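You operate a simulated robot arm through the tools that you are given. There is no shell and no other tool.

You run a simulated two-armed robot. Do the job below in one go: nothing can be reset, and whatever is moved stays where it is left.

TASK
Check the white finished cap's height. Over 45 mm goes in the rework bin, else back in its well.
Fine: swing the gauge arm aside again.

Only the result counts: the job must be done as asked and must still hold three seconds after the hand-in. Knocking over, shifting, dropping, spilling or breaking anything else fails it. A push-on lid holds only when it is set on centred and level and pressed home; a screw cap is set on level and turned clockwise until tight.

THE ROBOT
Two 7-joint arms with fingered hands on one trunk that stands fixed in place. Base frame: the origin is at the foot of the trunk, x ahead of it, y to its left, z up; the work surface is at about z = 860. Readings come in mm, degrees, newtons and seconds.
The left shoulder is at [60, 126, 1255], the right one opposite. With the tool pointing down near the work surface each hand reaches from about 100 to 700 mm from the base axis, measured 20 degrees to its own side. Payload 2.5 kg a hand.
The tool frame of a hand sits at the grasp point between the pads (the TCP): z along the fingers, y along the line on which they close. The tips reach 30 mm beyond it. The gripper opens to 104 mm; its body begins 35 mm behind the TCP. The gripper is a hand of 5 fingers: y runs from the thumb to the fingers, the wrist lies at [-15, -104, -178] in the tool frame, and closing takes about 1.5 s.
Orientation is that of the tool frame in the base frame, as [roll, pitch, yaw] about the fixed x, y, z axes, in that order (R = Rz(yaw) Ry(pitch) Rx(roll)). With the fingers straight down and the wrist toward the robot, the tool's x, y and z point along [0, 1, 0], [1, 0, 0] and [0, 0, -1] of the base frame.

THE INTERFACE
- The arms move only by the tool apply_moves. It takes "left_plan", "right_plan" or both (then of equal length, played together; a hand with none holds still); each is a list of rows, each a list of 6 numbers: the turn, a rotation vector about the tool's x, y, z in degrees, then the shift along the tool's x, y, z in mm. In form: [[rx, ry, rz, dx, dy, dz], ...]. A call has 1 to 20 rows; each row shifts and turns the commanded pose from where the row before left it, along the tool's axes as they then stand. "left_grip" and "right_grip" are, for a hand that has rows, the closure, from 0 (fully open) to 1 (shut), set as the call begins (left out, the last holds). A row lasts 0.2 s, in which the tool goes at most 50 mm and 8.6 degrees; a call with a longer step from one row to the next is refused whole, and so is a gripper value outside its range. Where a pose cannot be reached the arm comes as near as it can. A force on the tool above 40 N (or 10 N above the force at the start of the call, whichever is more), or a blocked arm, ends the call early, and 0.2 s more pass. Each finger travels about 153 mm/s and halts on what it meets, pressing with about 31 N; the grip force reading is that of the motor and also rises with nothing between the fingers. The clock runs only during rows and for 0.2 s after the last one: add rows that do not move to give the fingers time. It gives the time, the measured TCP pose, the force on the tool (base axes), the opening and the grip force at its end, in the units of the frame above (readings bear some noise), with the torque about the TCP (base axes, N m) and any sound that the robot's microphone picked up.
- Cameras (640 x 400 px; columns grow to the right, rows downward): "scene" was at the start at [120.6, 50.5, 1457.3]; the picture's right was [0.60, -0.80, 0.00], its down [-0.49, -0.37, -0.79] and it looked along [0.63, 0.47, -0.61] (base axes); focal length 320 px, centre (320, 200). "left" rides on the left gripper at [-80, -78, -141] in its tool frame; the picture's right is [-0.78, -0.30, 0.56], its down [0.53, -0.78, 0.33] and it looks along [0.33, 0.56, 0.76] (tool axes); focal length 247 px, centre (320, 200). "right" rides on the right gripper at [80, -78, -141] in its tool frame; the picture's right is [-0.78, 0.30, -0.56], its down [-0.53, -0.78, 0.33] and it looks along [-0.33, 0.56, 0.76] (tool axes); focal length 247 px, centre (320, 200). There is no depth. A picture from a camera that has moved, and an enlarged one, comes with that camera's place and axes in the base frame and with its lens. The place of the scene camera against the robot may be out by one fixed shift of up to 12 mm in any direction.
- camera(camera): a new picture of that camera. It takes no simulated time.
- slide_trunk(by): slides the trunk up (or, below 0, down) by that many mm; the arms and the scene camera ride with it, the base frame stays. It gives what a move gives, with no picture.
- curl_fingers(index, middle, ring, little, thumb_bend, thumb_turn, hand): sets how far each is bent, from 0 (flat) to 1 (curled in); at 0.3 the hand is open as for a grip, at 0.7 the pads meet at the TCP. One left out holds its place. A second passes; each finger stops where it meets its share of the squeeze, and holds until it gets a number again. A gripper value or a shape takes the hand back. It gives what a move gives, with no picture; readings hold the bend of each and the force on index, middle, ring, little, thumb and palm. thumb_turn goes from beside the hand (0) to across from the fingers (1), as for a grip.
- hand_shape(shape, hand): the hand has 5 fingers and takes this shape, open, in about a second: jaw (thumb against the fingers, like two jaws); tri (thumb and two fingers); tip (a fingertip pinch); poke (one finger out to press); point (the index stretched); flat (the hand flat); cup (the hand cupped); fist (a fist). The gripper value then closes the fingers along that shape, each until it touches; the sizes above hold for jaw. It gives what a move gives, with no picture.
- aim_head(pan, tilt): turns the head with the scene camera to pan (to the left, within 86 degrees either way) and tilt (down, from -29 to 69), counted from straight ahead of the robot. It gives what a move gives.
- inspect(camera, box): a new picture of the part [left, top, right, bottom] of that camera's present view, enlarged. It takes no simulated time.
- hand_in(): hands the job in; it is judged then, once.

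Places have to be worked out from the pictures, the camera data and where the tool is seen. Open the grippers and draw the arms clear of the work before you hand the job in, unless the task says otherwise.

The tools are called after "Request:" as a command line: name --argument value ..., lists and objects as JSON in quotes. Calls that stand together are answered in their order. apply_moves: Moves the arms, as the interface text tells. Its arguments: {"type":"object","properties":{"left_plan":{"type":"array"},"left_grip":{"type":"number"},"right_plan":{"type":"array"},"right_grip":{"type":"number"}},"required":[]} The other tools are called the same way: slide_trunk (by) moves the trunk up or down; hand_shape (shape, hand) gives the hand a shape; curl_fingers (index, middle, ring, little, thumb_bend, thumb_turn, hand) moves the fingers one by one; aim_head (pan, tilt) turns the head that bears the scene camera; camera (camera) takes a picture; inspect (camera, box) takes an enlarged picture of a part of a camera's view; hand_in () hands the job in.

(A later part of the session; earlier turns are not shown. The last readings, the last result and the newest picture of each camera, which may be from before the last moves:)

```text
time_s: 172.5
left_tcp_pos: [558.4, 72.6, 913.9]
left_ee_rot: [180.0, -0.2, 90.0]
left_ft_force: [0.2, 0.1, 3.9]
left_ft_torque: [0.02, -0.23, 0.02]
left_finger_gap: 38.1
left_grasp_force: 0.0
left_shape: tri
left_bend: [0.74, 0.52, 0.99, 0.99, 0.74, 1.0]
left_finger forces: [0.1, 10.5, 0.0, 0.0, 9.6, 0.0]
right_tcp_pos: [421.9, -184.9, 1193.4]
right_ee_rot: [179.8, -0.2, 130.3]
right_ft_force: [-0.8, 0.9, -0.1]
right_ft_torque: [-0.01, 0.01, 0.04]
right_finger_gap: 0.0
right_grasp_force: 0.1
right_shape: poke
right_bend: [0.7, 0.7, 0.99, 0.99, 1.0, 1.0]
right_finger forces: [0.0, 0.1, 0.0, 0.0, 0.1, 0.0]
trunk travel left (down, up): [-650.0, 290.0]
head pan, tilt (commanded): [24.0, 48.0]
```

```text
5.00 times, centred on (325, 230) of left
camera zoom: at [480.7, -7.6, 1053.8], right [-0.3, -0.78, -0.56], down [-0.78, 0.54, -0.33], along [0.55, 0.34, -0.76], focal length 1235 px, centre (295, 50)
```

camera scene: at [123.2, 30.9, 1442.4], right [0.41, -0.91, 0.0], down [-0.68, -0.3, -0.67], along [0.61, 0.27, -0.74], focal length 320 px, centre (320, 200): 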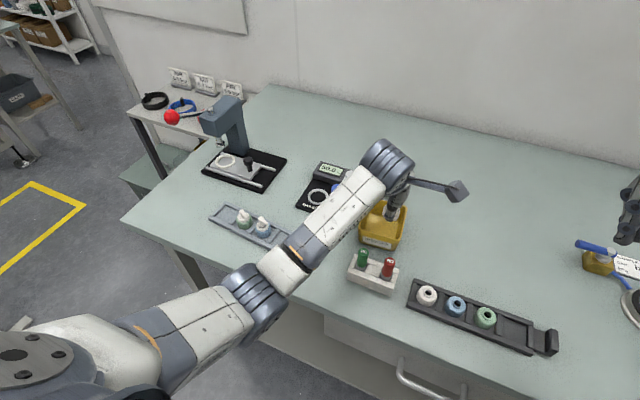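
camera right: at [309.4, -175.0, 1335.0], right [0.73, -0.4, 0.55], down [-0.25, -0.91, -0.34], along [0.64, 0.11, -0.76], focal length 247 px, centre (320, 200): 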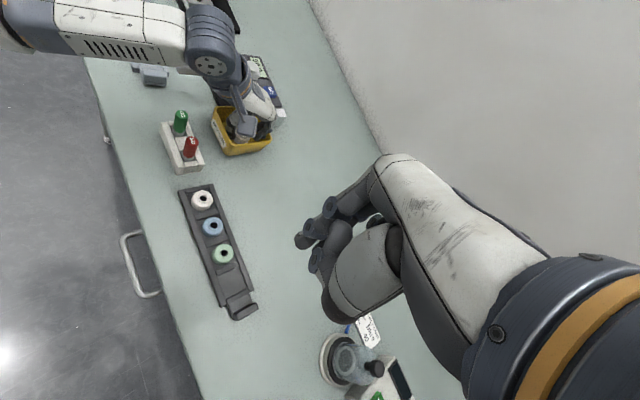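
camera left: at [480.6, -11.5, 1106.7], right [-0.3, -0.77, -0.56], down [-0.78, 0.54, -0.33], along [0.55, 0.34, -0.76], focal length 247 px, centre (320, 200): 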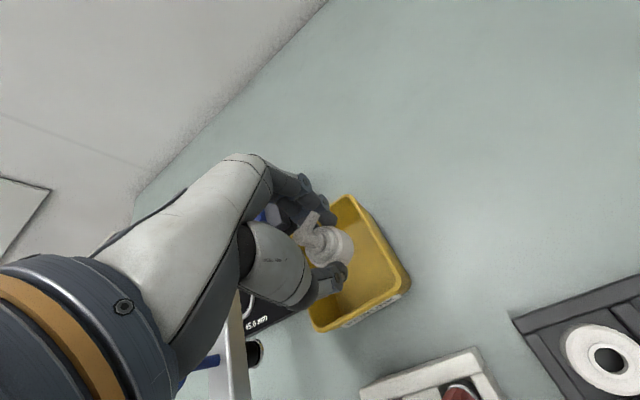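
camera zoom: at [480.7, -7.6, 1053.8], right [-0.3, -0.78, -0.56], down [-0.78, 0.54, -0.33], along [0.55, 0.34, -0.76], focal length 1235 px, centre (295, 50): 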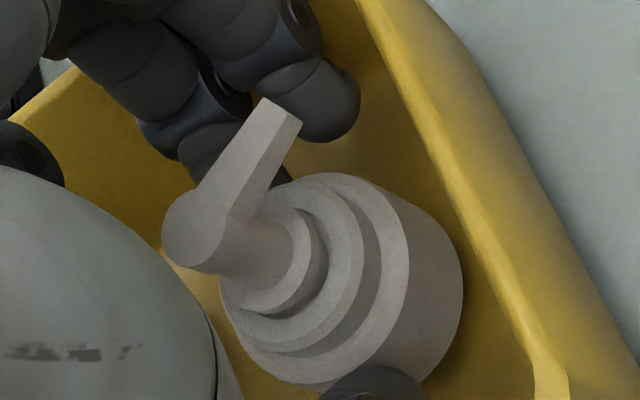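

The thumb side is wedged against the −x wall: the bin floor is centred near x ≈ 565 and I am at 558. I re-grip lightly, shift 7 mm toward +x, and set the cap down again there.

Request:
apply_moves --left_plan '[[0, 0, 0, 0, 0, 0], [0, 0, 0, 0, 0, 0], [0, 0, 0, 0, 0, 0], [0, 0, 0, 0, 0, -2], [0, 0, 0, 0, 2.5, 0], [0, 0, 0, 0, 2.5, 0], [0, 0, 0, 0, 2.5, 0], [0, 0, 0, 0, 0, 0]]' --left_grip 0.85

Request:
inspect --camera "left" --box '[270, 180, 380, 300]'

```text
time_s: 174.3
left_tcp_pos: [566.0, 72.1, 915.0]
left_ee_rot: [-179.8, -0.1, 90.1]
left_ft_force: [0.3, 0.5, -0.8]
left_ft_torque: [0.02, -0.01, -0.03]
left_finger_gap: 28.6
left_grasp_force: 10.1
left_shape: tri
left_bend: [0.74, 0.55, 1.0, 1.0, 0.74, 1.0]
left_finger forces: [4.9, 3.8, 0.0, 0.1, 8.6, 0.1]
right_tcp_pos: [421.7, -184.3, 1192.8]
right_ee_rot: [179.8, -0.2, 130.4]
right_ft_force: [0.0, 0.0, -0.2]
right_ft_torque: [0.03, -0.02, 0.03]
right_finger_gap: 0.0
right_grasp_force: 0.1
right_shape: poke
right_bend: [0.7, 0.7, 0.99, 0.99, 1.0, 1.0]
right_finger forces: [0.0, 0.1, 0.0, 0.0, 0.1, 0.1]
trunk travel left (down, up): [-650.0, 290.0]
head pan, tilt (commanded): [24.0, 48.0]
```

```text
3.33 times, centred on (325, 240) of left
camera zoom: at [488.6, -7.5, 1055.7], right [-0.3, -0.77, -0.56], down [-0.78, 0.54, -0.33], along [0.55, 0.34, -0.76], focal length 823 px, centre (303, 67)
```

zoom: 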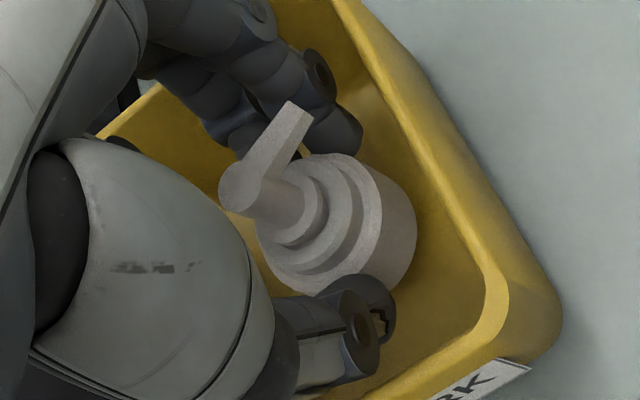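

The grip is normal again and free of the walls. I lower in small steps until the cap just touches the floor.

Request:
apply_moves --left_plan '[[0, 0, 0, 0, 0, 1.5], [0, 0, 0, 0, 0, 1.5], [0, 0, 0, 0, 0, 0]]'

Request:
apply_moves --left_plan '[[0, 0, 0, 0, 0, 1.5], [0, 0, 0, 0, 0, 0], [0, 0, 0, 0, 0, 0]]'

Request:
apply_moves --left_plan '[[0, 0, 0, 0, 0, 1], [0, 0, 0, 0, 0, 0], [0, 0, 0, 0, 0, 0]]'

```text
time_s: 175.1
left_tcp_pos: [566.5, 73.2, 912.0]
left_ee_rot: [-179.7, 0.0, 90.0]
left_ft_force: [-0.3, 0.3, 0.5]
left_ft_torque: [0.01, -0.04, 0.01]
left_finger_gap: 28.5
left_grasp_force: 10.2
left_shape: tri
left_bend: [0.74, 0.55, 1.0, 1.0, 0.74, 1.0]
left_finger forces: [4.9, 4.0, 0.0, 0.0, 8.7, 0.0]
right_tcp_pos: [421.4, -184.7, 1192.6]
right_ee_rot: [179.9, -0.1, 130.5]
right_ft_force: [0.2, 0.6, -0.5]
right_ft_torque: [0.01, 0.01, 0.01]
right_finger_gap: 0.0
right_grasp_force: 0.0
right_shape: poke
right_bend: [0.7, 0.7, 0.99, 0.99, 1.0, 1.0]
right_finger forces: [0.0, 0.0, 0.0, 0.1, 0.1, 0.0]
trunk travel left (down, up): [-650.0, 290.0]
head pan, tilt (commanded): [24.0, 48.0]
```

```text
time_s: 175.9
left_tcp_pos: [565.2, 73.6, 910.7]
left_ee_rot: [-179.9, -0.1, 90.0]
left_ft_force: [-0.5, -0.2, 0.3]
left_ft_torque: [-0.02, -0.02, 0.02]
left_finger_gap: 27.6
left_grasp_force: 10.3
left_shape: tri
left_bend: [0.73, 0.55, 1.0, 1.0, 0.74, 1.0]
left_finger forces: [5.3, 4.5, 0.0, 0.1, 9.5, 0.0]
right_tcp_pos: [422.5, -185.8, 1192.3]
right_ee_rot: [179.9, -0.2, 130.4]
right_ft_force: [-0.3, 0.4, 0.1]
right_ft_torque: [-0.01, 0.02, -0.04]
right_finger_gap: 0.0
right_grasp_force: 0.1
right_shape: poke
right_bend: [0.7, 0.7, 0.99, 0.99, 1.0, 1.0]
right_finger forces: [0.1, 0.0, 0.1, 0.0, 0.0, 0.0]
trunk travel left (down, up): [-650.0, 290.0]
head pan, tilt (commanded): [24.0, 48.0]
```

```text
time_s: 176.7
left_tcp_pos: [566.7, 72.4, 910.0]
left_ee_rot: [-179.8, -0.1, 90.0]
left_ft_force: [-0.1, -0.3, 0.8]
left_ft_torque: [0.03, -0.01, -0.02]
left_finger_gap: 27.1
left_grasp_force: 16.9
left_shape: tri
left_bend: [0.73, 0.55, 1.0, 1.0, 0.74, 1.0]
left_finger forces: [8.9, 8.1, 0.0, 0.1, 16.5, 0.0]
right_tcp_pos: [420.6, -185.0, 1193.3]
right_ee_rot: [179.9, -0.2, 130.4]
right_ft_force: [0.6, -0.2, -0.4]
right_ft_torque: [-0.02, 0.01, -0.02]
right_finger_gap: 0.1
right_grasp_force: 0.1
right_shape: poke
right_bend: [0.7, 0.7, 0.99, 0.99, 1.0, 1.0]
right_finger forces: [0.1, 0.1, 0.1, 0.0, 0.0, 0.0]
trunk travel left (down, up): [-650.0, 290.0]
head pan, tilt (commanded): [24.0, 48.0]
```

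Near the floor the walls crowd the fingers from both sides in x. I stay at this height (cap bottom only a few millimetres above the floor, guided by the fingers), and open a little to let it settle.

Request:
apply_moves --left_plan '[[0, 0, 0, 0, 0, 1], [0, 0, 0, 0, 0, 0], [0, 0, 0, 0, 0, 0]]'

Request:
apply_moves --left_plan '[[0, 0, 0, 0, 0, 0], [0, 0, 0, 0, 0, 0], [0, 0, 0, 0, 0, 0], [0, 0, 0, 0, 0, 0]]' --left_grip 0.62

Request:
inspect --camera "left" --box '[270, 180, 380, 300]'

```text
time_s: 177.5
left_tcp_pos: [564.9, 72.3, 908.5]
left_ee_rot: [-179.8, -0.1, 90.0]
left_ft_force: [-0.3, 0.2, 1.5]
left_ft_torque: [0.01, -0.06, 0.02]
left_finger_gap: 26.8
left_grasp_force: 31.3
left_shape: tri
left_bend: [0.73, 0.56, 1.0, 1.0, 0.75, 1.0]
left_finger forces: [14.4, 14.7, 0.1, 0.0, 28.4, 0.0]
right_tcp_pos: [420.3, -184.7, 1193.1]
right_ee_rot: [179.9, -0.3, 130.4]
right_ft_force: [-0.3, 0.8, -0.2]
right_ft_torque: [0.03, 0.03, -0.02]
right_finger_gap: 0.0
right_grasp_force: 0.1
right_shape: poke
right_bend: [0.7, 0.7, 0.99, 0.99, 1.0, 1.0]
right_finger forces: [0.0, 0.0, 0.0, 0.0, 0.0, 0.0]
trunk travel left (down, up): [-650.0, 290.0]
head pan, tilt (commanded): [24.0, 48.0]
```

```text
time_s: 178.5
left_tcp_pos: [565.6, 73.2, 908.2]
left_ee_rot: [-179.9, -0.1, 90.0]
left_ft_force: [0.3, 0.6, 3.4]
left_ft_torque: [0.04, -0.22, 0.0]
left_finger_gap: 32.5
left_grasp_force: 0.1
left_shape: tri
left_bend: [0.74, 0.54, 0.99, 0.99, 0.75, 1.0]
left_finger forces: [0.0, 15.8, 0.1, 0.0, 15.0, 0.0]
right_tcp_pos: [421.6, -185.8, 1192.6]
right_ee_rot: [179.8, -0.2, 130.3]
right_ft_force: [0.1, 1.0, -0.3]
right_ft_torque: [0.0, -0.01, -0.01]
right_finger_gap: 0.0
right_grasp_force: 0.0
right_shape: poke
right_bend: [0.7, 0.7, 0.99, 0.99, 1.0, 1.0]
right_finger forces: [0.0, 0.0, 0.1, 0.0, 0.0, 0.1]
trunk travel left (down, up): [-650.0, 290.0]
head pan, tilt (commanded): [24.0, 48.0]
```

```text
3.33 times, centred on (325, 240) of left
camera zoom: at [488.3, -7.5, 1049.5], right [-0.3, -0.77, -0.56], down [-0.78, 0.54, -0.33], along [0.55, 0.34, -0.76], focal length 823 px, centre (303, 67)
```

zoom: 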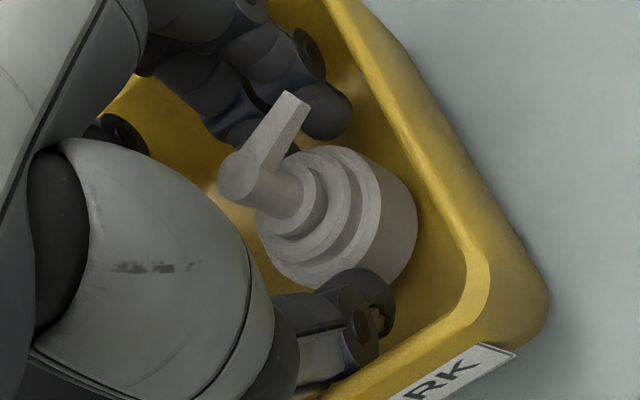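

The torque shows the index/middle knuckles resting on the bin's +x rim when they open; the thumb side is free. So I raise 3 mm, re-grip, and then open only the thumb.

Request:
apply_moves --left_plan '[[0, 0, 0, 0, 0, 0], [0, 0, 0, 0, 0, 0], [0, 0, 0, 0, 0, -1.5], [0, 0, 0, 0, 0, -1.5], [0, 0, 0, 0, 0, 0]]' --left_grip 0.82

Request:
inspect --camera "left" --box '[270, 180, 380, 300]'

```text
time_s: 179.7
left_tcp_pos: [564.6, 72.3, 912.8]
left_ee_rot: [-179.8, 0.0, 90.1]
left_ft_force: [-0.3, -0.6, -0.8]
left_ft_torque: [-0.03, 0.01, -0.01]
left_finger_gap: 25.9
left_grasp_force: 9.4
left_shape: tri
left_bend: [0.74, 0.55, 1.0, 1.0, 0.74, 1.0]
left_finger forces: [5.5, 6.0, 0.1, 0.0, 11.2, 0.1]
right_tcp_pos: [421.3, -184.7, 1192.3]
right_ee_rot: [179.8, -0.2, 130.4]
right_ft_force: [0.1, -0.2, 0.5]
right_ft_torque: [-0.01, 0.0, -0.03]
right_finger_gap: 0.0
right_grasp_force: 0.0
right_shape: poke
right_bend: [0.7, 0.7, 0.99, 0.99, 1.0, 1.0]
right_finger forces: [0.0, 0.0, 0.1, 0.1, 0.0, 0.0]
trunk travel left (down, up): [-650.0, 290.0]
head pan, tilt (commanded): [24.0, 48.0]
```

```text
3.33 times, centred on (325, 240) of left
camera zoom: at [488.2, -8.0, 1052.2], right [-0.3, -0.78, -0.56], down [-0.78, 0.54, -0.33], along [0.55, 0.34, -0.76], focal length 823 px, centre (303, 67)
```

zoom: 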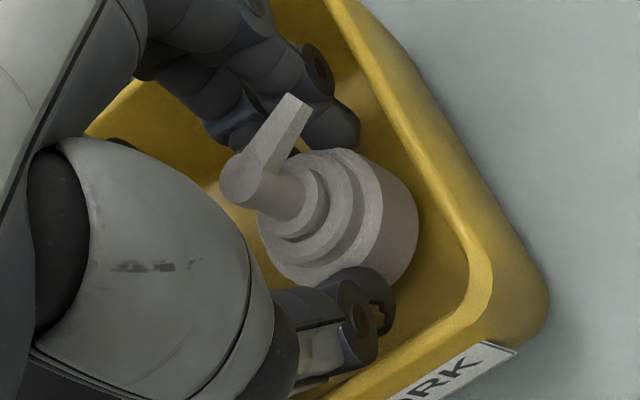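

Grip is normal. I lower 2.5 mm again and then open only the thumb to release the cap.

Request:
apply_moves --left_plan '[[0, 0, 0, 0, 0, 1.5], [0, 0, 0, 0, 0, 1.0], [0, 0, 0, 0, 0, 0]]'

Request:
curl_fingers --hand "left" --thumb_bend 0.68

Request:
inspect --camera "left" --box '[270, 180, 380, 300]'

```text
time_s: 180.5
left_tcp_pos: [564.9, 71.4, 908.2]
left_ee_rot: [-179.9, 0.0, 90.0]
left_ft_force: [1.1, 0.1, -0.1]
left_ft_torque: [0.03, 0.02, 0.01]
left_finger_gap: 25.9
left_grasp_force: 10.1
left_shape: tri
left_bend: [0.74, 0.55, 1.0, 1.0, 0.74, 1.0]
left_finger forces: [5.5, 6.6, 0.0, 0.0, 11.3, 0.0]
right_tcp_pos: [420.3, -184.8, 1193.1]
right_ee_rot: [179.9, -0.2, 130.4]
right_ft_force: [-0.3, 0.2, 1.1]
right_ft_torque: [0.0, 0.03, 0.02]
right_finger_gap: 0.2
right_grasp_force: 0.1
right_shape: poke
right_bend: [0.7, 0.7, 0.99, 0.99, 1.0, 1.0]
right_finger forces: [0.0, 0.0, 0.0, 0.1, 0.1, 0.0]
trunk travel left (down, up): [-650.0, 290.0]
head pan, tilt (commanded): [24.0, 48.0]
```

```text
time_s: 181.5
left_tcp_pos: [566.4, 72.6, 909.0]
left_ee_rot: [-179.8, -0.1, 90.0]
left_ft_force: [0.5, 0.6, 0.0]
left_ft_torque: [-0.02, 0.01, 0.02]
left_finger_gap: 28.0
left_grasp_force: 8.9
left_shape: fingers
left_bend: [0.74, 0.56, 1.0, 1.0, 0.61, 1.0]
left_finger forces: [3.8, 4.7, 0.0, 0.0, 7.6, 0.1]
right_tcp_pos: [420.5, -185.3, 1194.2]
right_ee_rot: [180.0, -0.2, 130.4]
right_ft_force: [0.8, 0.0, 1.3]
right_ft_torque: [0.01, 0.03, 0.02]
right_finger_gap: 0.0
right_grasp_force: 0.1
right_shape: poke
right_bend: [0.7, 0.7, 0.99, 0.99, 1.0, 1.0]
right_finger forces: [0.0, 0.0, 0.0, 0.0, 0.1, 0.0]
trunk travel left (down, up): [-650.0, 290.0]
head pan, tilt (commanded): [24.0, 48.0]
```

```text
3.33 times, centred on (325, 240) of left
camera zoom: at [488.4, -8.1, 1049.4], right [-0.3, -0.78, -0.56], down [-0.78, 0.54, -0.33], along [0.55, 0.34, -0.76], focal length 823 px, centre (303, 67)
```

zoom: 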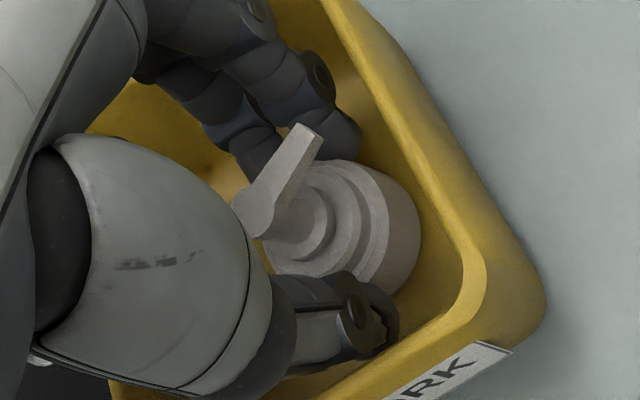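

The fingers simply follow the thumb. A better way: hold with the normal grip opened only slightly (so it no longer squeezes once the knuckles clear the rim) and raise a few millimetres until the forces vanish, letting the cap settle.

Request:
apply_moves --left_plan '[[0, 0, 0, 0, 0, 0], [0, 0, 0, 0, 0, 0], [0, 0, 0, 0, 0, 0], [0, 0, 0, 0, 0, 0], [0, 0, 0, 0, 0, 0]]' --left_grip 0.66

Request:
inspect --camera "left" --box '[270, 180, 380, 300]'

```text
time_s: 182.7
left_tcp_pos: [566.1, 72.2, 908.8]
left_ee_rot: [-179.9, 0.0, 90.0]
left_ft_force: [-0.3, 0.1, 3.9]
left_ft_torque: [0.04, -0.24, -0.01]
left_finger_gap: 30.2
left_grasp_force: 0.1
left_shape: tri
left_bend: [0.74, 0.54, 0.99, 0.99, 0.75, 1.0]
left_finger forces: [0.0, 13.5, 0.0, 0.0, 12.3, 0.0]
right_tcp_pos: [420.2, -185.6, 1193.5]
right_ee_rot: [179.9, -0.2, 130.4]
right_ft_force: [0.7, -0.5, 0.3]
right_ft_torque: [0.02, 0.01, 0.0]
right_finger_gap: 0.0
right_grasp_force: 0.1
right_shape: poke
right_bend: [0.7, 0.7, 0.99, 0.99, 1.0, 1.0]
right_finger forces: [0.0, 0.0, 0.0, 0.1, 0.0, 0.0]
trunk travel left (down, up): [-650.0, 290.0]
head pan, tilt (commanded): [24.0, 48.0]
```

```text
3.33 times, centred on (325, 240) of left
camera zoom: at [488.2, -8.2, 1050.0], right [-0.3, -0.78, -0.56], down [-0.78, 0.54, -0.33], along [0.55, 0.34, -0.76], focal length 823 px, centre (303, 67)
```

zoom: 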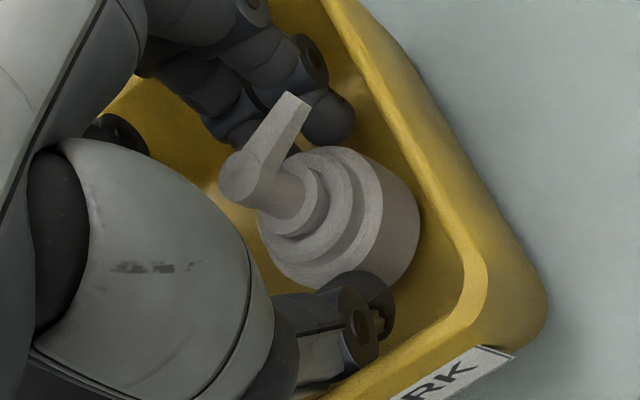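

As before the middle finger is pressed by the rim. I now raise in small steps and watch the finger forces.

Request:
apply_moves --left_plan '[[0, 0, 0, 0, 0, -1.5], [0, 0, 0, 0, 0, -1.5], [0, 0, 0, 0, 0, -1.0], [0, 0, 0, 0, 0, 0], [0, 0, 0, 0, 0, 0]]'

Request:
inspect --camera "left" --box '[270, 180, 380, 300]'

```text
time_s: 183.9
left_tcp_pos: [565.1, 73.7, 913.4]
left_ee_rot: [-179.8, -0.1, 90.0]
left_ft_force: [-0.1, 0.0, 0.9]
left_ft_torque: [0.01, -0.07, 0.02]
left_finger_gap: 31.6
left_grasp_force: 0.0
left_shape: tri
left_bend: [0.74, 0.54, 0.99, 0.99, 0.75, 1.0]
left_finger forces: [0.0, 7.0, 0.0, 0.0, 6.9, 0.1]
right_tcp_pos: [421.7, -186.2, 1192.0]
right_ee_rot: [179.9, -0.2, 130.4]
right_ft_force: [-0.3, -0.2, -0.5]
right_ft_torque: [-0.04, 0.0, -0.03]
right_finger_gap: 0.0
right_grasp_force: 0.1
right_shape: poke
right_bend: [0.7, 0.7, 0.99, 0.99, 1.0, 1.0]
right_finger forces: [0.0, 0.0, 0.0, 0.0, 0.1, 0.0]
trunk travel left (down, up): [-650.0, 290.0]
head pan, tilt (commanded): [24.0, 48.0]
```

```text
3.33 times, centred on (325, 240) of left
camera zoom: at [487.5, -7.5, 1053.1], right [-0.3, -0.77, -0.56], down [-0.78, 0.54, -0.33], along [0.55, 0.34, -0.76], focal length 823 px, centre (303, 67)
```

zoom: 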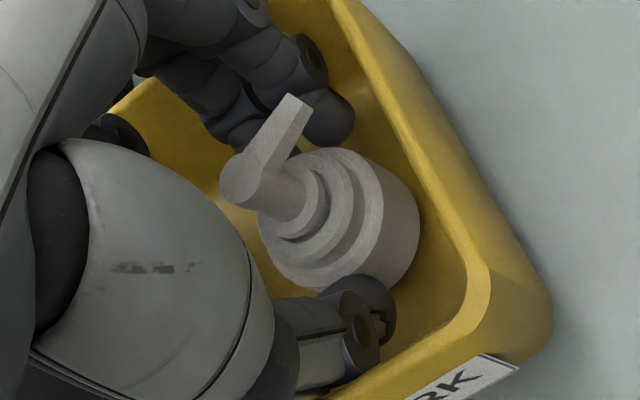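

Request:
apply_moves --left_plan '[[0, 0, 0, 0, 0, -1.0], [0, 0, 0, 0, 0, -1.0], [0, 0, 0, 0, 0, -1.0], [0, 0, 0, 0, 0, 0], [0, 0, 0, 0, 0, 0]]'

Request:
inspect --camera "left" --box '[270, 180, 380, 300]'

```text
time_s: 185.1
left_tcp_pos: [564.5, 72.2, 917.5]
left_ee_rot: [-179.7, -0.1, 90.0]
left_ft_force: [0.3, -0.5, -0.2]
left_ft_torque: [0.01, -0.03, 0.01]
left_finger_gap: 34.0
left_grasp_force: 0.0
left_shape: tri
left_bend: [0.74, 0.53, 0.99, 0.99, 0.74, 1.0]
left_finger forces: [0.0, 1.0, 0.0, 0.0, 1.0, 0.0]
right_tcp_pos: [422.2, -185.8, 1192.8]
right_ee_rot: [179.8, -0.2, 130.4]
right_ft_force: [0.1, -0.8, 0.6]
right_ft_torque: [-0.03, -0.02, -0.03]
right_finger_gap: 0.0
right_grasp_force: 0.1
right_shape: poke
right_bend: [0.7, 0.7, 0.99, 0.99, 1.0, 1.0]
right_finger forces: [0.1, 0.0, 0.0, 0.0, 0.1, 0.1]
trunk travel left (down, up): [-650.0, 290.0]
head pan, tilt (commanded): [24.0, 48.0]
```

```text
3.33 times, centred on (325, 240) of left
camera zoom: at [488.2, -7.6, 1056.8], right [-0.3, -0.77, -0.56], down [-0.78, 0.54, -0.33], along [0.55, 0.34, -0.76], focal length 823 px, centre (303, 67)
```

zoom: 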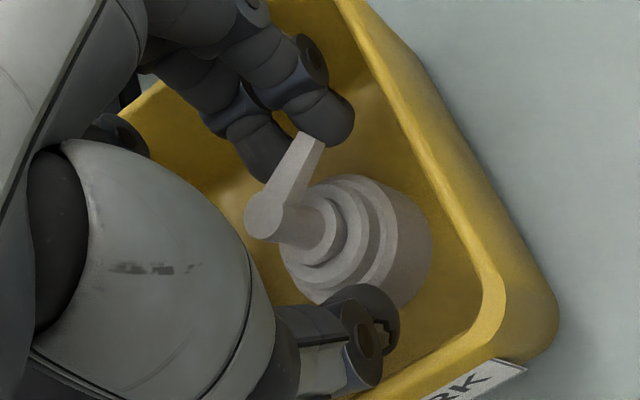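

The cap has slipped down onto the floor (it shifted clearly in view), with only 1 N of touch left. I raise a few millimetres more while opening gently.

Request:
apply_moves --left_plan '[[0, 0, 0, 0, 0, -1.5], [0, 0, 0, 0, 0, -1.5], [0, 0, 0, 0, 0, -1.5], [0, 0, 0, 0, 0, -1.5], [0, 0, 0, 0, 0, 0]]' --left_grip 0.62

Request:
inspect --camera "left" --box '[270, 180, 380, 300]'

```text
time_s: 186.3
left_tcp_pos: [566.2, 73.0, 921.0]
left_ee_rot: [-179.8, -0.1, 90.0]
left_ft_force: [-0.3, -0.1, 0.0]
left_ft_torque: [0.02, -0.01, 0.02]
left_finger_gap: 39.1
left_grasp_force: 0.1
left_shape: tri
left_bend: [0.74, 0.5, 0.99, 0.99, 0.73, 1.0]
left_finger forces: [0.1, 0.2, 0.0, 0.1, 0.0, 0.1]
right_tcp_pos: [421.2, -185.6, 1194.0]
right_ee_rot: [179.8, -0.2, 130.4]
right_ft_force: [-0.5, -0.3, -0.6]
right_ft_torque: [-0.02, -0.01, -0.01]
right_finger_gap: 0.0
right_grasp_force: 0.1
right_shape: poke
right_bend: [0.7, 0.7, 0.99, 0.99, 1.0, 1.0]
right_finger forces: [0.0, 0.0, 0.0, 0.0, 0.0, 0.0]
trunk travel left (down, up): [-650.0, 290.0]
head pan, tilt (commanded): [24.0, 48.0]
```

```text
3.33 times, centred on (325, 240) of left
camera zoom: at [488.6, -7.7, 1062.2], right [-0.3, -0.78, -0.56], down [-0.78, 0.54, -0.33], along [0.55, 0.34, -0.76], focal length 823 px, centre (303, 67)
```

zoom: 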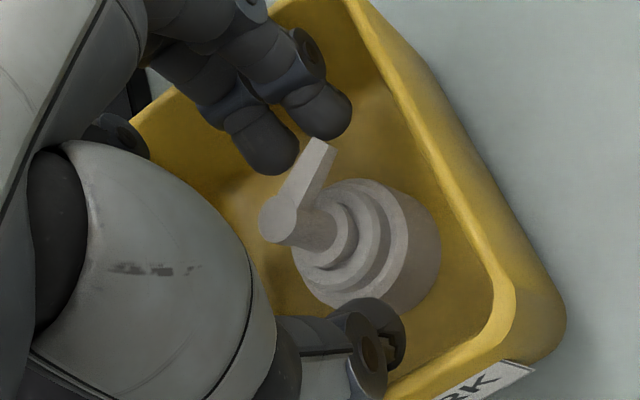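

The cap stands free and upright in the bin. I lift straight up slowly, then faster.

Request:
apply_moves --left_plan '[[0, 0, 0, 0, 0, -2], [0, 0, 0, 0, 0, -3], [0, 0, 0, 0, 0, -5], [0, 0, 0, 0, 0, -8], [0, 0, 0, 0, 0, -12], [0, 0, 0, 0, 0, -18], [0, 0, 0, 0, 0, -20], [0, 0, 0, 0, 0, -20], [0, 0, 0, 0, 0, -20], [0, 0, 0, 0, 0, -20]]'

Request:
camera --camera "left"

Request:
camera --camera "scene"

```text
time_s: 188.5
left_tcp_pos: [566.0, 70.8, 1051.4]
left_ee_rot: [-179.8, -0.1, 90.0]
left_ft_force: [0.3, -0.2, -0.2]
left_ft_torque: [-0.01, -0.01, -0.02]
left_finger_gap: 39.3
left_grasp_force: 0.1
left_shape: tri
left_bend: [0.74, 0.5, 0.99, 0.99, 0.73, 1.0]
left_finger forces: [0.0, 0.1, 0.1, 0.1, 0.0, 0.0]
right_tcp_pos: [422.1, -183.9, 1194.1]
right_ee_rot: [179.9, -0.2, 130.4]
right_ft_force: [0.0, -0.2, -0.4]
right_ft_torque: [-0.06, 0.02, -0.02]
right_finger_gap: 0.0
right_grasp_force: 0.1
right_shape: poke
right_bend: [0.7, 0.7, 0.99, 0.99, 1.0, 1.0]
right_finger forces: [0.0, 0.1, 0.0, 0.0, 0.1, 0.0]
trunk travel left (down, up): [-650.0, 290.0]
head pan, tilt (commanded): [24.0, 48.0]
```

```text
taken
camera left: at [488.9, -9.0, 1191.6], right [-0.3, -0.78, -0.56], down [-0.78, 0.54, -0.33], along [0.55, 0.34, -0.76], focal length 247 px, centre (320, 200)
```

left: 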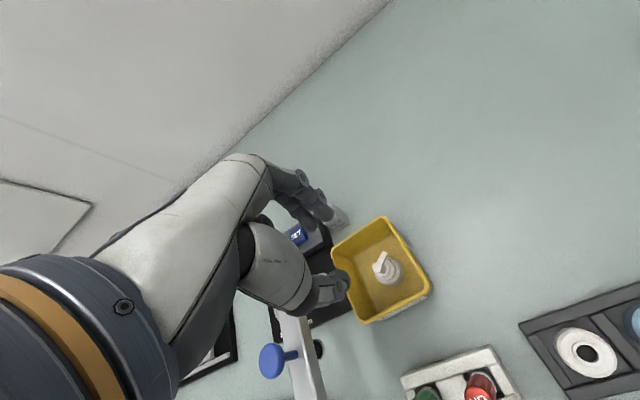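

```text
taken
camera scene: at [123.1, 30.8, 1442.4], right [0.41, -0.91, 0.0], down [-0.68, -0.3, -0.67], along [0.61, 0.27, -0.74], focal length 320 px, centre (320, 200)
```

scene: 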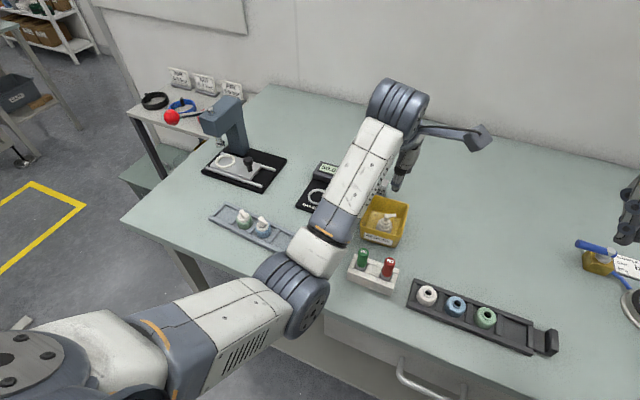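

The cap stands upright inside the rework bin. I raise the left hand higher before withdrawing so that the forearm stays clear of the gauge arm.

Request:
apply_moves --left_plan '[[0, 0, 0, 0, 0, -20], [0, 0, 0, 0, -5, -20], [0, 0, 0, 0, -10, -20], [0, 0, 0, 0, -10, -20], [0, 0, 0, 0, -10, -20], [0, 0, 0, 0, 0, 0]]'

Request:
camera --camera "scene"

Request:
inspect --camera "left" --box '[230, 180, 450, 400]'

```text
time_s: 189.9
left_tcp_pos: [531.0, 71.6, 1149.3]
left_ee_rot: [-179.8, -0.1, 90.0]
left_ft_force: [-0.3, 0.7, -0.1]
left_ft_torque: [-0.02, 0.02, -0.01]
left_finger_gap: 39.5
left_grasp_force: 0.0
left_shape: tri
left_bend: [0.74, 0.5, 0.99, 0.99, 0.73, 1.0]
left_finger forces: [0.1, 0.1, 0.1, 0.1, 0.1, 0.1]
right_tcp_pos: [422.5, -184.4, 1193.8]
right_ee_rot: [179.9, -0.2, 130.5]
right_ft_force: [0.5, 0.0, 0.2]
right_ft_torque: [0.02, 0.04, 0.0]
right_finger_gap: 0.0
right_grasp_force: 0.1
right_shape: poke
right_bend: [0.7, 0.7, 0.99, 0.99, 1.0, 1.0]
right_finger forces: [0.1, 0.0, 0.1, 0.1, 0.1, 0.0]
trunk travel left (down, up): [-650.0, 290.0]
head pan, tilt (commanded): [24.0, 48.0]
```

```text
taken
camera scene: at [123.3, 30.9, 1442.4], right [0.41, -0.91, 0.0], down [-0.68, -0.3, -0.67], along [0.61, 0.27, -0.74], focal length 320 px, centre (320, 200)
```

scene: 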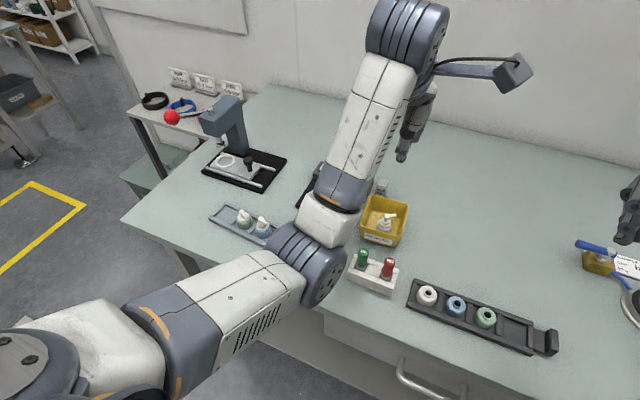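

```text
1.82 times, centred on (340, 290) of left
camera zoom: at [454.6, -8.9, 1289.7], right [-0.3, -0.78, -0.56], down [-0.78, 0.54, -0.33], along [0.55, 0.34, -0.76], focal length 449 px, centre (284, 36)
```

zoom: 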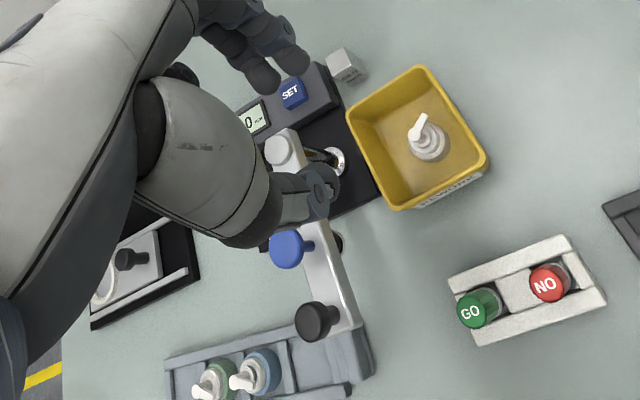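

The cap is clearly inside the bin and upright. I withdraw the left hand to the left and open it, and open the right hand too.

Request:
apply_moves --left_plan '[[0, 0, 0, 20, -15, -10], [0, 0, 0, 35, -20, -10], [0, 0, 0, 38, -20, -9], [0, 0, 0, 38, -20, -9], [0, 0, 0, 38, -20, -9], [0, 0, 0, 38, -20, -9], [0, 0, 0, 38, -20, -9], [0, 0, 0, 38, -20, -9], [0, 0, 0, 38, -20, -9], [0, 0, 0, 38, -20, -9], [0, 0, 0, 0, 0, 0]]' --left_grip 0.3

Request:
hand_shape --hand "left" --shape "jaw"

Request:
hand_shape --hand "right" --shape "jaw"

Request:
camera --camera "scene"

```text
time_s: 192.3
left_tcp_pos: [378.9, 440.4, 1220.5]
left_ee_rot: [-179.9, -0.1, 89.9]
left_ft_force: [0.3, 0.2, 0.7]
left_ft_torque: [-0.02, 0.0, 0.03]
left_finger_gap: 72.4
left_grasp_force: 0.2
left_shape: tri
left_bend: [0.27, 0.37, 0.99, 0.99, 0.58, 0.99]
left_finger forces: [0.0, 0.1, 0.1, 0.1, 0.0, 0.0]
left hand out of reach, approached as far as the arm can: row 2, 3, 4, 5
right_tcp_pos: [420.9, -185.9, 1192.9]
right_ee_rot: [179.9, -0.1, 130.5]
right_ft_force: [0.4, -0.2, 0.5]
right_ft_torque: [0.02, -0.01, -0.02]
right_finger_gap: 0.0
right_grasp_force: 0.1
right_shape: poke
right_bend: [0.7, 0.7, 0.99, 0.99, 1.0, 1.0]
right_finger forces: [0.0, 0.0, 0.1, 0.1, 0.0, 0.1]
trunk travel left (down, up): [-650.0, 290.0]
head pan, tilt (commanded): [24.0, 48.0]
```

```text
time_s: 193.2
left_tcp_pos: [380.7, 440.4, 1219.5]
left_ee_rot: [-179.8, -0.1, 90.0]
left_ft_force: [0.4, -0.1, 0.4]
left_ft_torque: [-0.01, 0.01, 0.0]
left_finger_gap: 104.1
left_grasp_force: 0.1
left_shape: jaw
left_bend: [0.3, 0.3, 0.3, 0.3, 0.3, 0.98]
left_finger forces: [0.0, 0.0, 0.0, 0.0, 0.1, 0.0]
right_tcp_pos: [421.5, -183.9, 1193.5]
right_ee_rot: [179.9, -0.1, 130.5]
right_ft_force: [0.7, 0.0, 0.5]
right_ft_torque: [-0.03, 0.0, -0.01]
right_finger_gap: 0.1
right_grasp_force: 0.1
right_shape: poke
right_bend: [0.7, 0.7, 0.99, 0.99, 1.0, 1.0]
right_finger forces: [0.1, 0.1, 0.0, 0.1, 0.1, 0.0]
trunk travel left (down, up): [-650.0, 290.0]
head pan, tilt (commanded): [24.0, 48.0]
```

```text
time_s: 194.1
left_tcp_pos: [381.0, 440.2, 1219.4]
left_ee_rot: [-179.7, -0.2, 90.1]
left_ft_force: [0.1, -0.3, -2.3]
left_ft_torque: [-0.03, 0.0, -0.01]
left_finger_gap: 104.1
left_grasp_force: 0.1
left_shape: jaw
left_bend: [0.3, 0.3, 0.3, 0.3, 0.3, 0.98]
left_finger forces: [0.1, 0.0, 0.0, 0.0, 0.0, 0.0]
right_tcp_pos: [421.5, -183.9, 1193.1]
right_ee_rot: [179.9, -0.2, 130.4]
right_ft_force: [-0.1, 0.3, -0.1]
right_ft_torque: [0.02, -0.01, -0.01]
right_finger_gap: 103.7
right_grasp_force: 0.2
right_shape: jaw
right_bend: [0.3, 0.3, 0.3, 0.3, 0.3, 0.98]
right_finger forces: [0.0, 0.0, 0.0, 0.0, 0.0, 0.0]
trunk travel left (down, up): [-650.0, 290.0]
head pan, tilt (commanded): [24.0, 48.0]
```

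```text
taken
camera scene: at [123.2, 30.9, 1442.4], right [0.41, -0.91, 0.0], down [-0.68, -0.3, -0.67], along [0.61, 0.27, -0.74], focal length 320 px, centre (320, 200)
```

scene: 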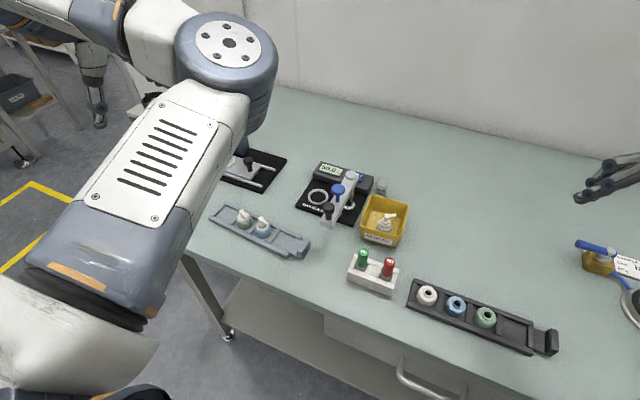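

Both hands are open and away. I do a final close check of the gauge, bin and trays with the same zoom box as before.

Request:
inspect --camera "scene" --box '[330, 170, 430, 260]'

Request:
inspect --camera "scene" --box '[200, 140, 400, 270]'

Request:
camera --camera "left"

Request:
camera --camera "right"

```text
4.44 times, centred on (380, 215) of scene
camera zoom: at [123.2, 30.9, 1442.4], right [0.41, -0.91, 0.0], down [-0.68, -0.3, -0.67], along [0.61, 0.27, -0.74], focal length 1424 px, centre (53, 133)
```

zoom: 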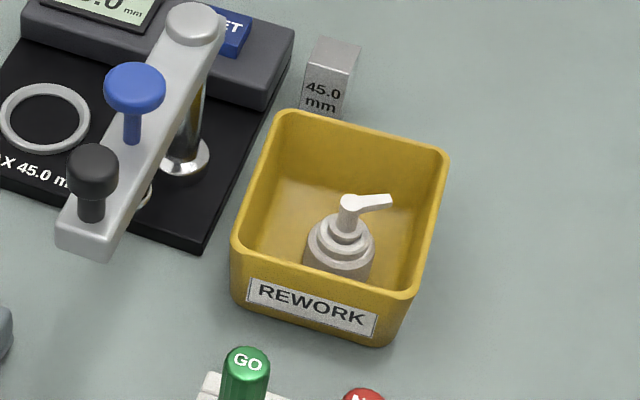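

```text
3.08 times, centred on (300, 205) of scene
camera zoom: at [123.2, 30.9, 1442.4], right [0.41, -0.91, 0.0], down [-0.68, -0.3, -0.67], along [0.61, 0.27, -0.74], focal length 986 px, centre (382, 185)
```

zoom: 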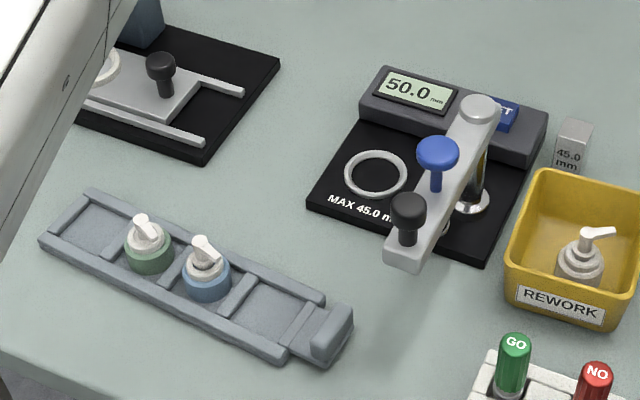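

```text
taken
camera left: at [303.5, 360.6, 1360.4], right [-0.3, -0.77, -0.56], down [-0.78, 0.54, -0.33], along [0.55, 0.34, -0.76], focal length 247 px, centre (320, 200)
```

left: 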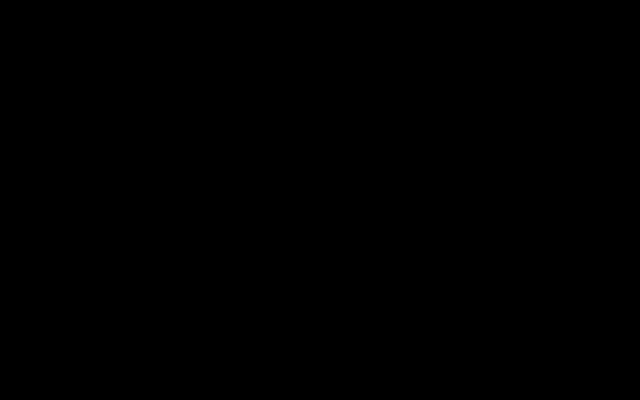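

```text
taken
camera right: at [309.7, -175.0, 1334.9], right [0.73, -0.4, 0.55], down [-0.25, -0.91, -0.34], along [0.64, 0.11, -0.76], focal length 247 px, centre (320, 200)
```

right: 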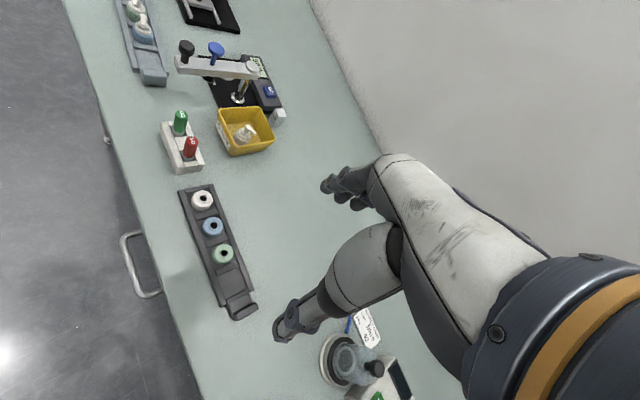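

The cap is in the bin, but comparing views the bin itself has shifted about 10 mm toward +x while I was setting the cap down. I check all positions against the very first picture by using the same head pose.

Request:
aim_head --pan 36.7 --tilt 37.7

Request:
inspect --camera "scene" --box '[240, 200, 480, 350]'

Request:
camera --camera "scene"

```text
time_s: 194.9
left_tcp_pos: [380.3, 439.3, 1219.5]
left_ee_rot: [-179.9, -0.1, 90.0]
left_ft_force: [0.2, -0.2, 0.0]
left_ft_torque: [-0.01, 0.01, -0.01]
left_finger_gap: 103.8
left_grasp_force: 0.1
left_shape: jaw
left_bend: [0.3, 0.3, 0.3, 0.3, 0.3, 0.98]
left_finger forces: [0.0, 0.1, 0.0, 0.0, 0.0, 0.1]
right_tcp_pos: [421.8, -185.3, 1192.4]
right_ee_rot: [179.9, -0.2, 130.4]
right_ft_force: [-0.8, -0.4, -0.6]
right_ft_torque: [0.01, -0.02, -0.02]
right_finger_gap: 103.9
right_grasp_force: 0.0
right_shape: jaw
right_bend: [0.3, 0.3, 0.3, 0.3, 0.3, 0.98]
right_finger forces: [0.0, 0.1, 0.0, 0.0, 0.1, 0.0]
trunk travel left (down, up): [-650.0, 290.0]
head pan, tilt (commanded): [36.7, 37.7]
```

```text
2.67 times, centred on (360, 275) of scene
camera zoom: at [120.6, 50.4, 1457.3], right [0.6, -0.8, 0.0], down [-0.49, -0.37, -0.79], along [0.63, 0.47, -0.61], focal length 854 px, centre (213, 0)
```

zoom: 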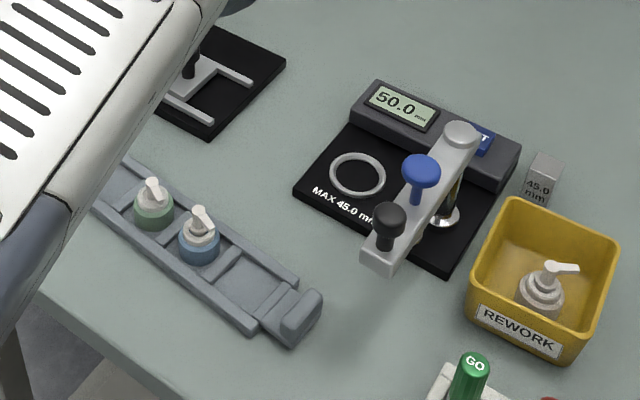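

```text
taken
camera scene: at [120.6, 50.4, 1457.3], right [0.6, -0.8, 0.0], down [-0.49, -0.37, -0.79], along [0.63, 0.47, -0.61], focal length 320 px, centre (320, 200)
```

scene: 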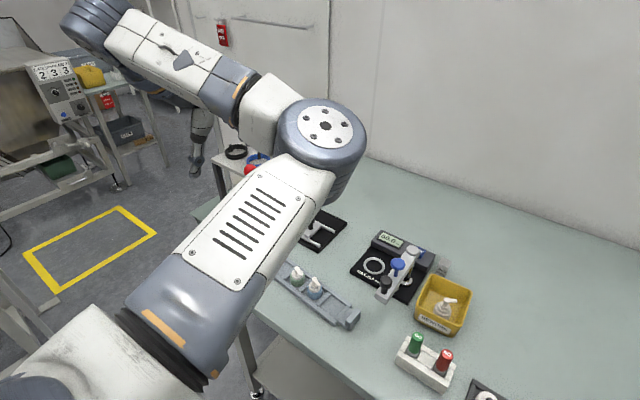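

Gauge, trays, block and other caps match the first picture exactly; only the bin has moved about 10 mm toward +x. I will push it gently back from its far side with the left hand. First I bring the left arm out along the same route that worked before.

Request:
aim_head --pan 24 --tilt 48

Request:
hand_shape --hand "left" --shape "tip"

Request:
apply_moves --left_plan '[[0, 0, 7.5, 0, 0, 0], [0, 0, 7.5, 0, 0, 0], [0, 0, 7.5, 0, 0, 0], [0, 0, 7.5, 0, 0, 0], [0, 0, 7.5, 0, 0, 0], [0, 0, 7.5, 0, 0, 0], [0, 0, 0, 5, 24.2, 12], [0, 0, 0, 5, 24.2, 12], [0, 0, 0, 5, 24.2, 12], [0, 0, 0, 5, 24.2, 12], [0, 0, 0, 5, 24.2, 12], [0, 0, 0, 5, 24.2, 12], [0, 0, 0, 5, 24.2, 12], [0, 0, 0, 5, 24.2, 12], [0, 0, 0, 0, 0, 0]]' --left_grip 0.95

Request:
camera --camera "scene"

Request:
camera --camera "left"

```text
time_s: 195.6
left_tcp_pos: [380.4, 441.0, 1219.4]
left_ee_rot: [-179.8, -0.1, 90.0]
left_ft_force: [0.3, -0.9, 0.4]
left_ft_torque: [0.01, 0.0, -0.03]
left_finger_gap: 103.6
left_grasp_force: 0.0
left_shape: jaw
left_bend: [0.3, 0.3, 0.3, 0.3, 0.3, 0.98]
left_finger forces: [0.0, 0.0, 0.0, 0.0, 0.0, 0.0]
right_tcp_pos: [420.7, -184.8, 1193.2]
right_ee_rot: [179.9, -0.2, 130.3]
right_ft_force: [0.3, 0.5, -0.2]
right_ft_torque: [0.03, 0.02, -0.01]
right_finger_gap: 103.9
right_grasp_force: 0.0
right_shape: jaw
right_bend: [0.3, 0.3, 0.3, 0.3, 0.3, 0.98]
right_finger forces: [0.1, 0.0, 0.0, 0.1, 0.0, 0.0]
trunk travel left (down, up): [-650.0, 290.0]
head pan, tilt (commanded): [24.0, 48.0]
```

```text
time_s: 196.5
left_tcp_pos: [380.0, 440.3, 1220.0]
left_ee_rot: [-179.8, -0.1, 89.9]
left_ft_force: [0.1, -0.4, -0.5]
left_ft_torque: [-0.02, -0.03, -0.01]
left_finger_gap: 104.1
left_grasp_force: 0.1
left_shape: tip
left_bend: [0.3, 0.98, 0.99, 0.99, 0.3, 0.98]
left_finger forces: [0.0, 0.0, 0.0, 0.0, 0.0, 0.1]
right_tcp_pos: [421.1, -184.8, 1193.2]
right_ee_rot: [179.9, -0.2, 130.5]
right_ft_force: [0.4, -0.7, -0.4]
right_ft_torque: [0.0, 0.01, 0.0]
right_finger_gap: 104.0
right_grasp_force: 0.0
right_shape: jaw
right_bend: [0.3, 0.3, 0.3, 0.3, 0.3, 0.98]
right_finger forces: [0.1, 0.0, 0.0, 0.0, 0.0, 0.0]
trunk travel left (down, up): [-650.0, 290.0]
head pan, tilt (commanded): [24.0, 48.0]
```

```text
time_s: 199.7
left_tcp_pos: [546.7, 332.5, 1123.6]
left_ee_rot: [-179.8, 0.0, 45.0]
left_ft_force: [0.2, 0.9, 0.3]
left_ft_torque: [-0.01, 0.01, -0.04]
left_finger_gap: 5.4
left_grasp_force: 0.3
left_shape: tip
left_bend: [0.67, 0.98, 0.99, 0.99, 0.72, 1.0]
left_finger forces: [0.0, 0.0, 0.0, 0.1, 0.0, 0.1]
right_tcp_pos: [420.6, -185.6, 1192.9]
right_ee_rot: [179.9, -0.2, 130.4]
right_ft_force: [0.0, 1.3, -1.5]
right_ft_torque: [0.02, -0.02, 0.0]
right_finger_gap: 104.0
right_grasp_force: 0.0
right_shape: jaw
right_bend: [0.3, 0.3, 0.3, 0.3, 0.3, 0.98]
right_finger forces: [0.0, 0.0, 0.1, 0.1, 0.0, 0.0]
trunk travel left (down, up): [-650.0, 290.0]
head pan, tilt (commanded): [24.0, 48.0]
```

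```text
taken
camera scene: at [123.1, 30.8, 1442.5], right [0.41, -0.91, 0.0], down [-0.68, -0.3, -0.67], along [0.61, 0.27, -0.74], focal length 320 px, centre (320, 200)
```

scene: 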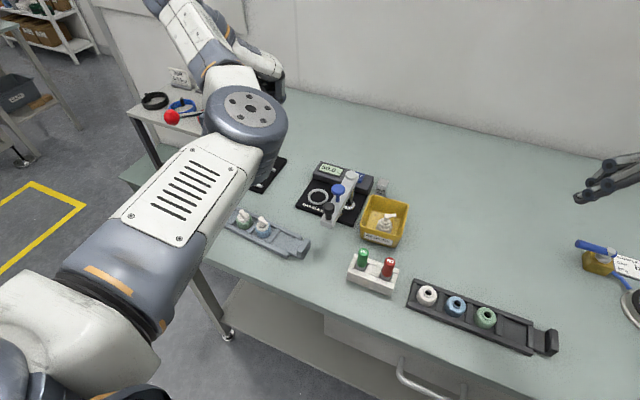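

```text
taken
camera left: at [435.1, 330.7, 1264.8], right [-0.76, -0.34, -0.55], down [-0.17, 0.93, -0.33], along [0.63, -0.16, -0.76], focal length 247 px, centre (320, 200)
```

left: 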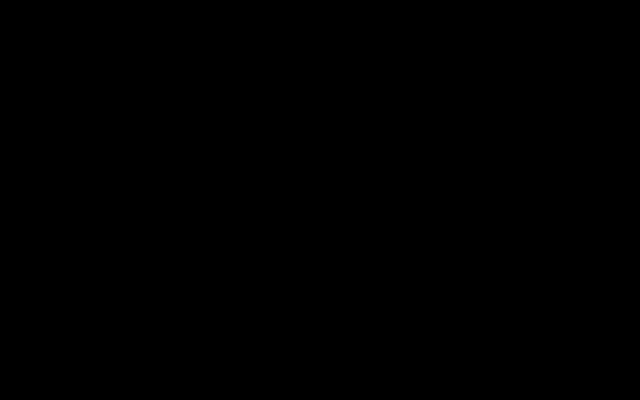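

The left-hand camera now gives only black pictures, so I rely on the scene and right cameras. I move the left hand (closed fingertip peg) high over the gauge to behind the bin, half-way first.

Request:
apply_moves --left_plan '[[0, 0, 0, -11.2, 24.4, 0], [0, 0, 0, -11.2, 24.4, 0], [0, 0, 0, -11.2, 24.4, 0], [0, 0, 0, -11.2, 24.4, 0], [0, 0, 0, -11.2, 24.4, 0], [0, 0, 0, -11.2, 24.4, 0], [0, 0, 0, 0, 0, 0]]'

Request:
camera --camera "scene"

Request:
camera --camera "right"

Request:
camera --camera "left"

```text
time_s: 201.3
left_tcp_pos: [601.5, 181.5, 1121.3]
left_ee_rot: [-179.7, 0.1, 45.0]
left_ft_force: [0.3, -0.4, -0.3]
left_ft_torque: [0.0, 0.01, 0.0]
left_finger_gap: 5.5
left_grasp_force: 0.0
left_shape: tip
left_bend: [0.67, 0.98, 0.99, 0.99, 0.72, 1.0]
left_finger forces: [0.0, 0.0, 0.0, 0.0, 0.0, 0.0]
right_tcp_pos: [421.2, -184.8, 1193.0]
right_ee_rot: [179.9, -0.2, 130.4]
right_ft_force: [-0.5, 1.2, -1.0]
right_ft_torque: [-0.01, -0.04, 0.0]
right_finger_gap: 103.7
right_grasp_force: 0.1
right_shape: jaw
right_bend: [0.3, 0.3, 0.3, 0.3, 0.3, 0.98]
right_finger forces: [0.0, 0.0, 0.1, 0.1, 0.0, 0.1]
trunk travel left (down, up): [-650.0, 290.0]
head pan, tilt (commanded): [24.0, 48.0]
```

```text
taken
camera scene: at [123.1, 30.9, 1442.4], right [0.41, -0.91, 0.0], down [-0.68, -0.3, -0.67], along [0.61, 0.27, -0.74], focal length 320 px, centre (320, 200)
```

scene: 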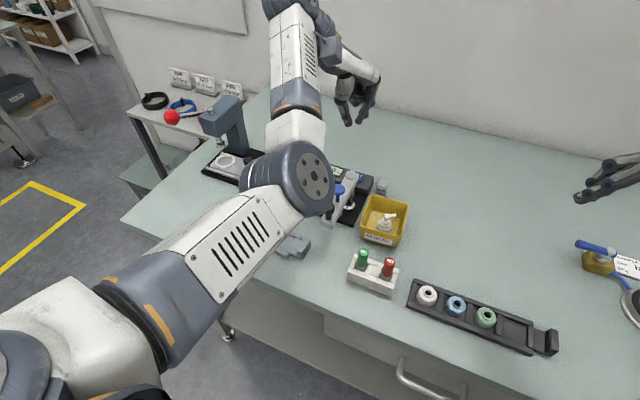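

```text
taken
camera right: at [309.7, -174.9, 1334.9], right [0.73, -0.4, 0.55], down [-0.25, -0.91, -0.34], along [0.64, 0.11, -0.76], focal length 247 px, centre (320, 200)
```

right: 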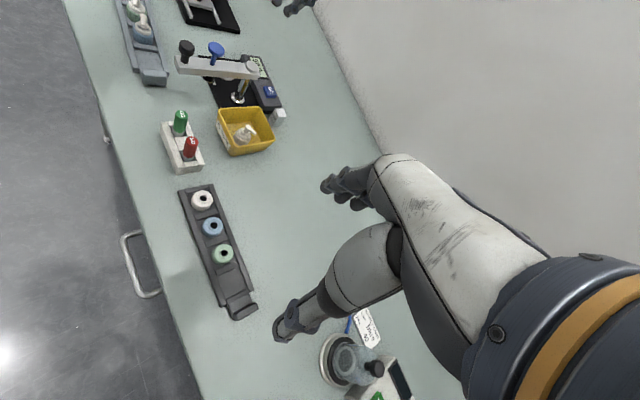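

```text
taken
camera left: at [490.9, 179.4, 1262.7], right [-0.76, -0.34, -0.55], down [-0.17, 0.93, -0.33], along [0.63, -0.16, -0.76], focal length 247 px, centre (320, 200)
```

left: 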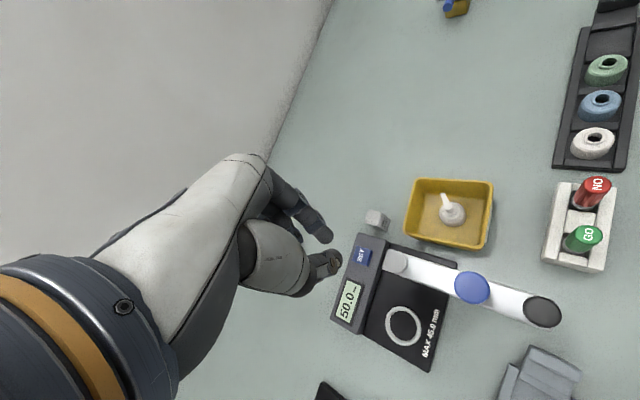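

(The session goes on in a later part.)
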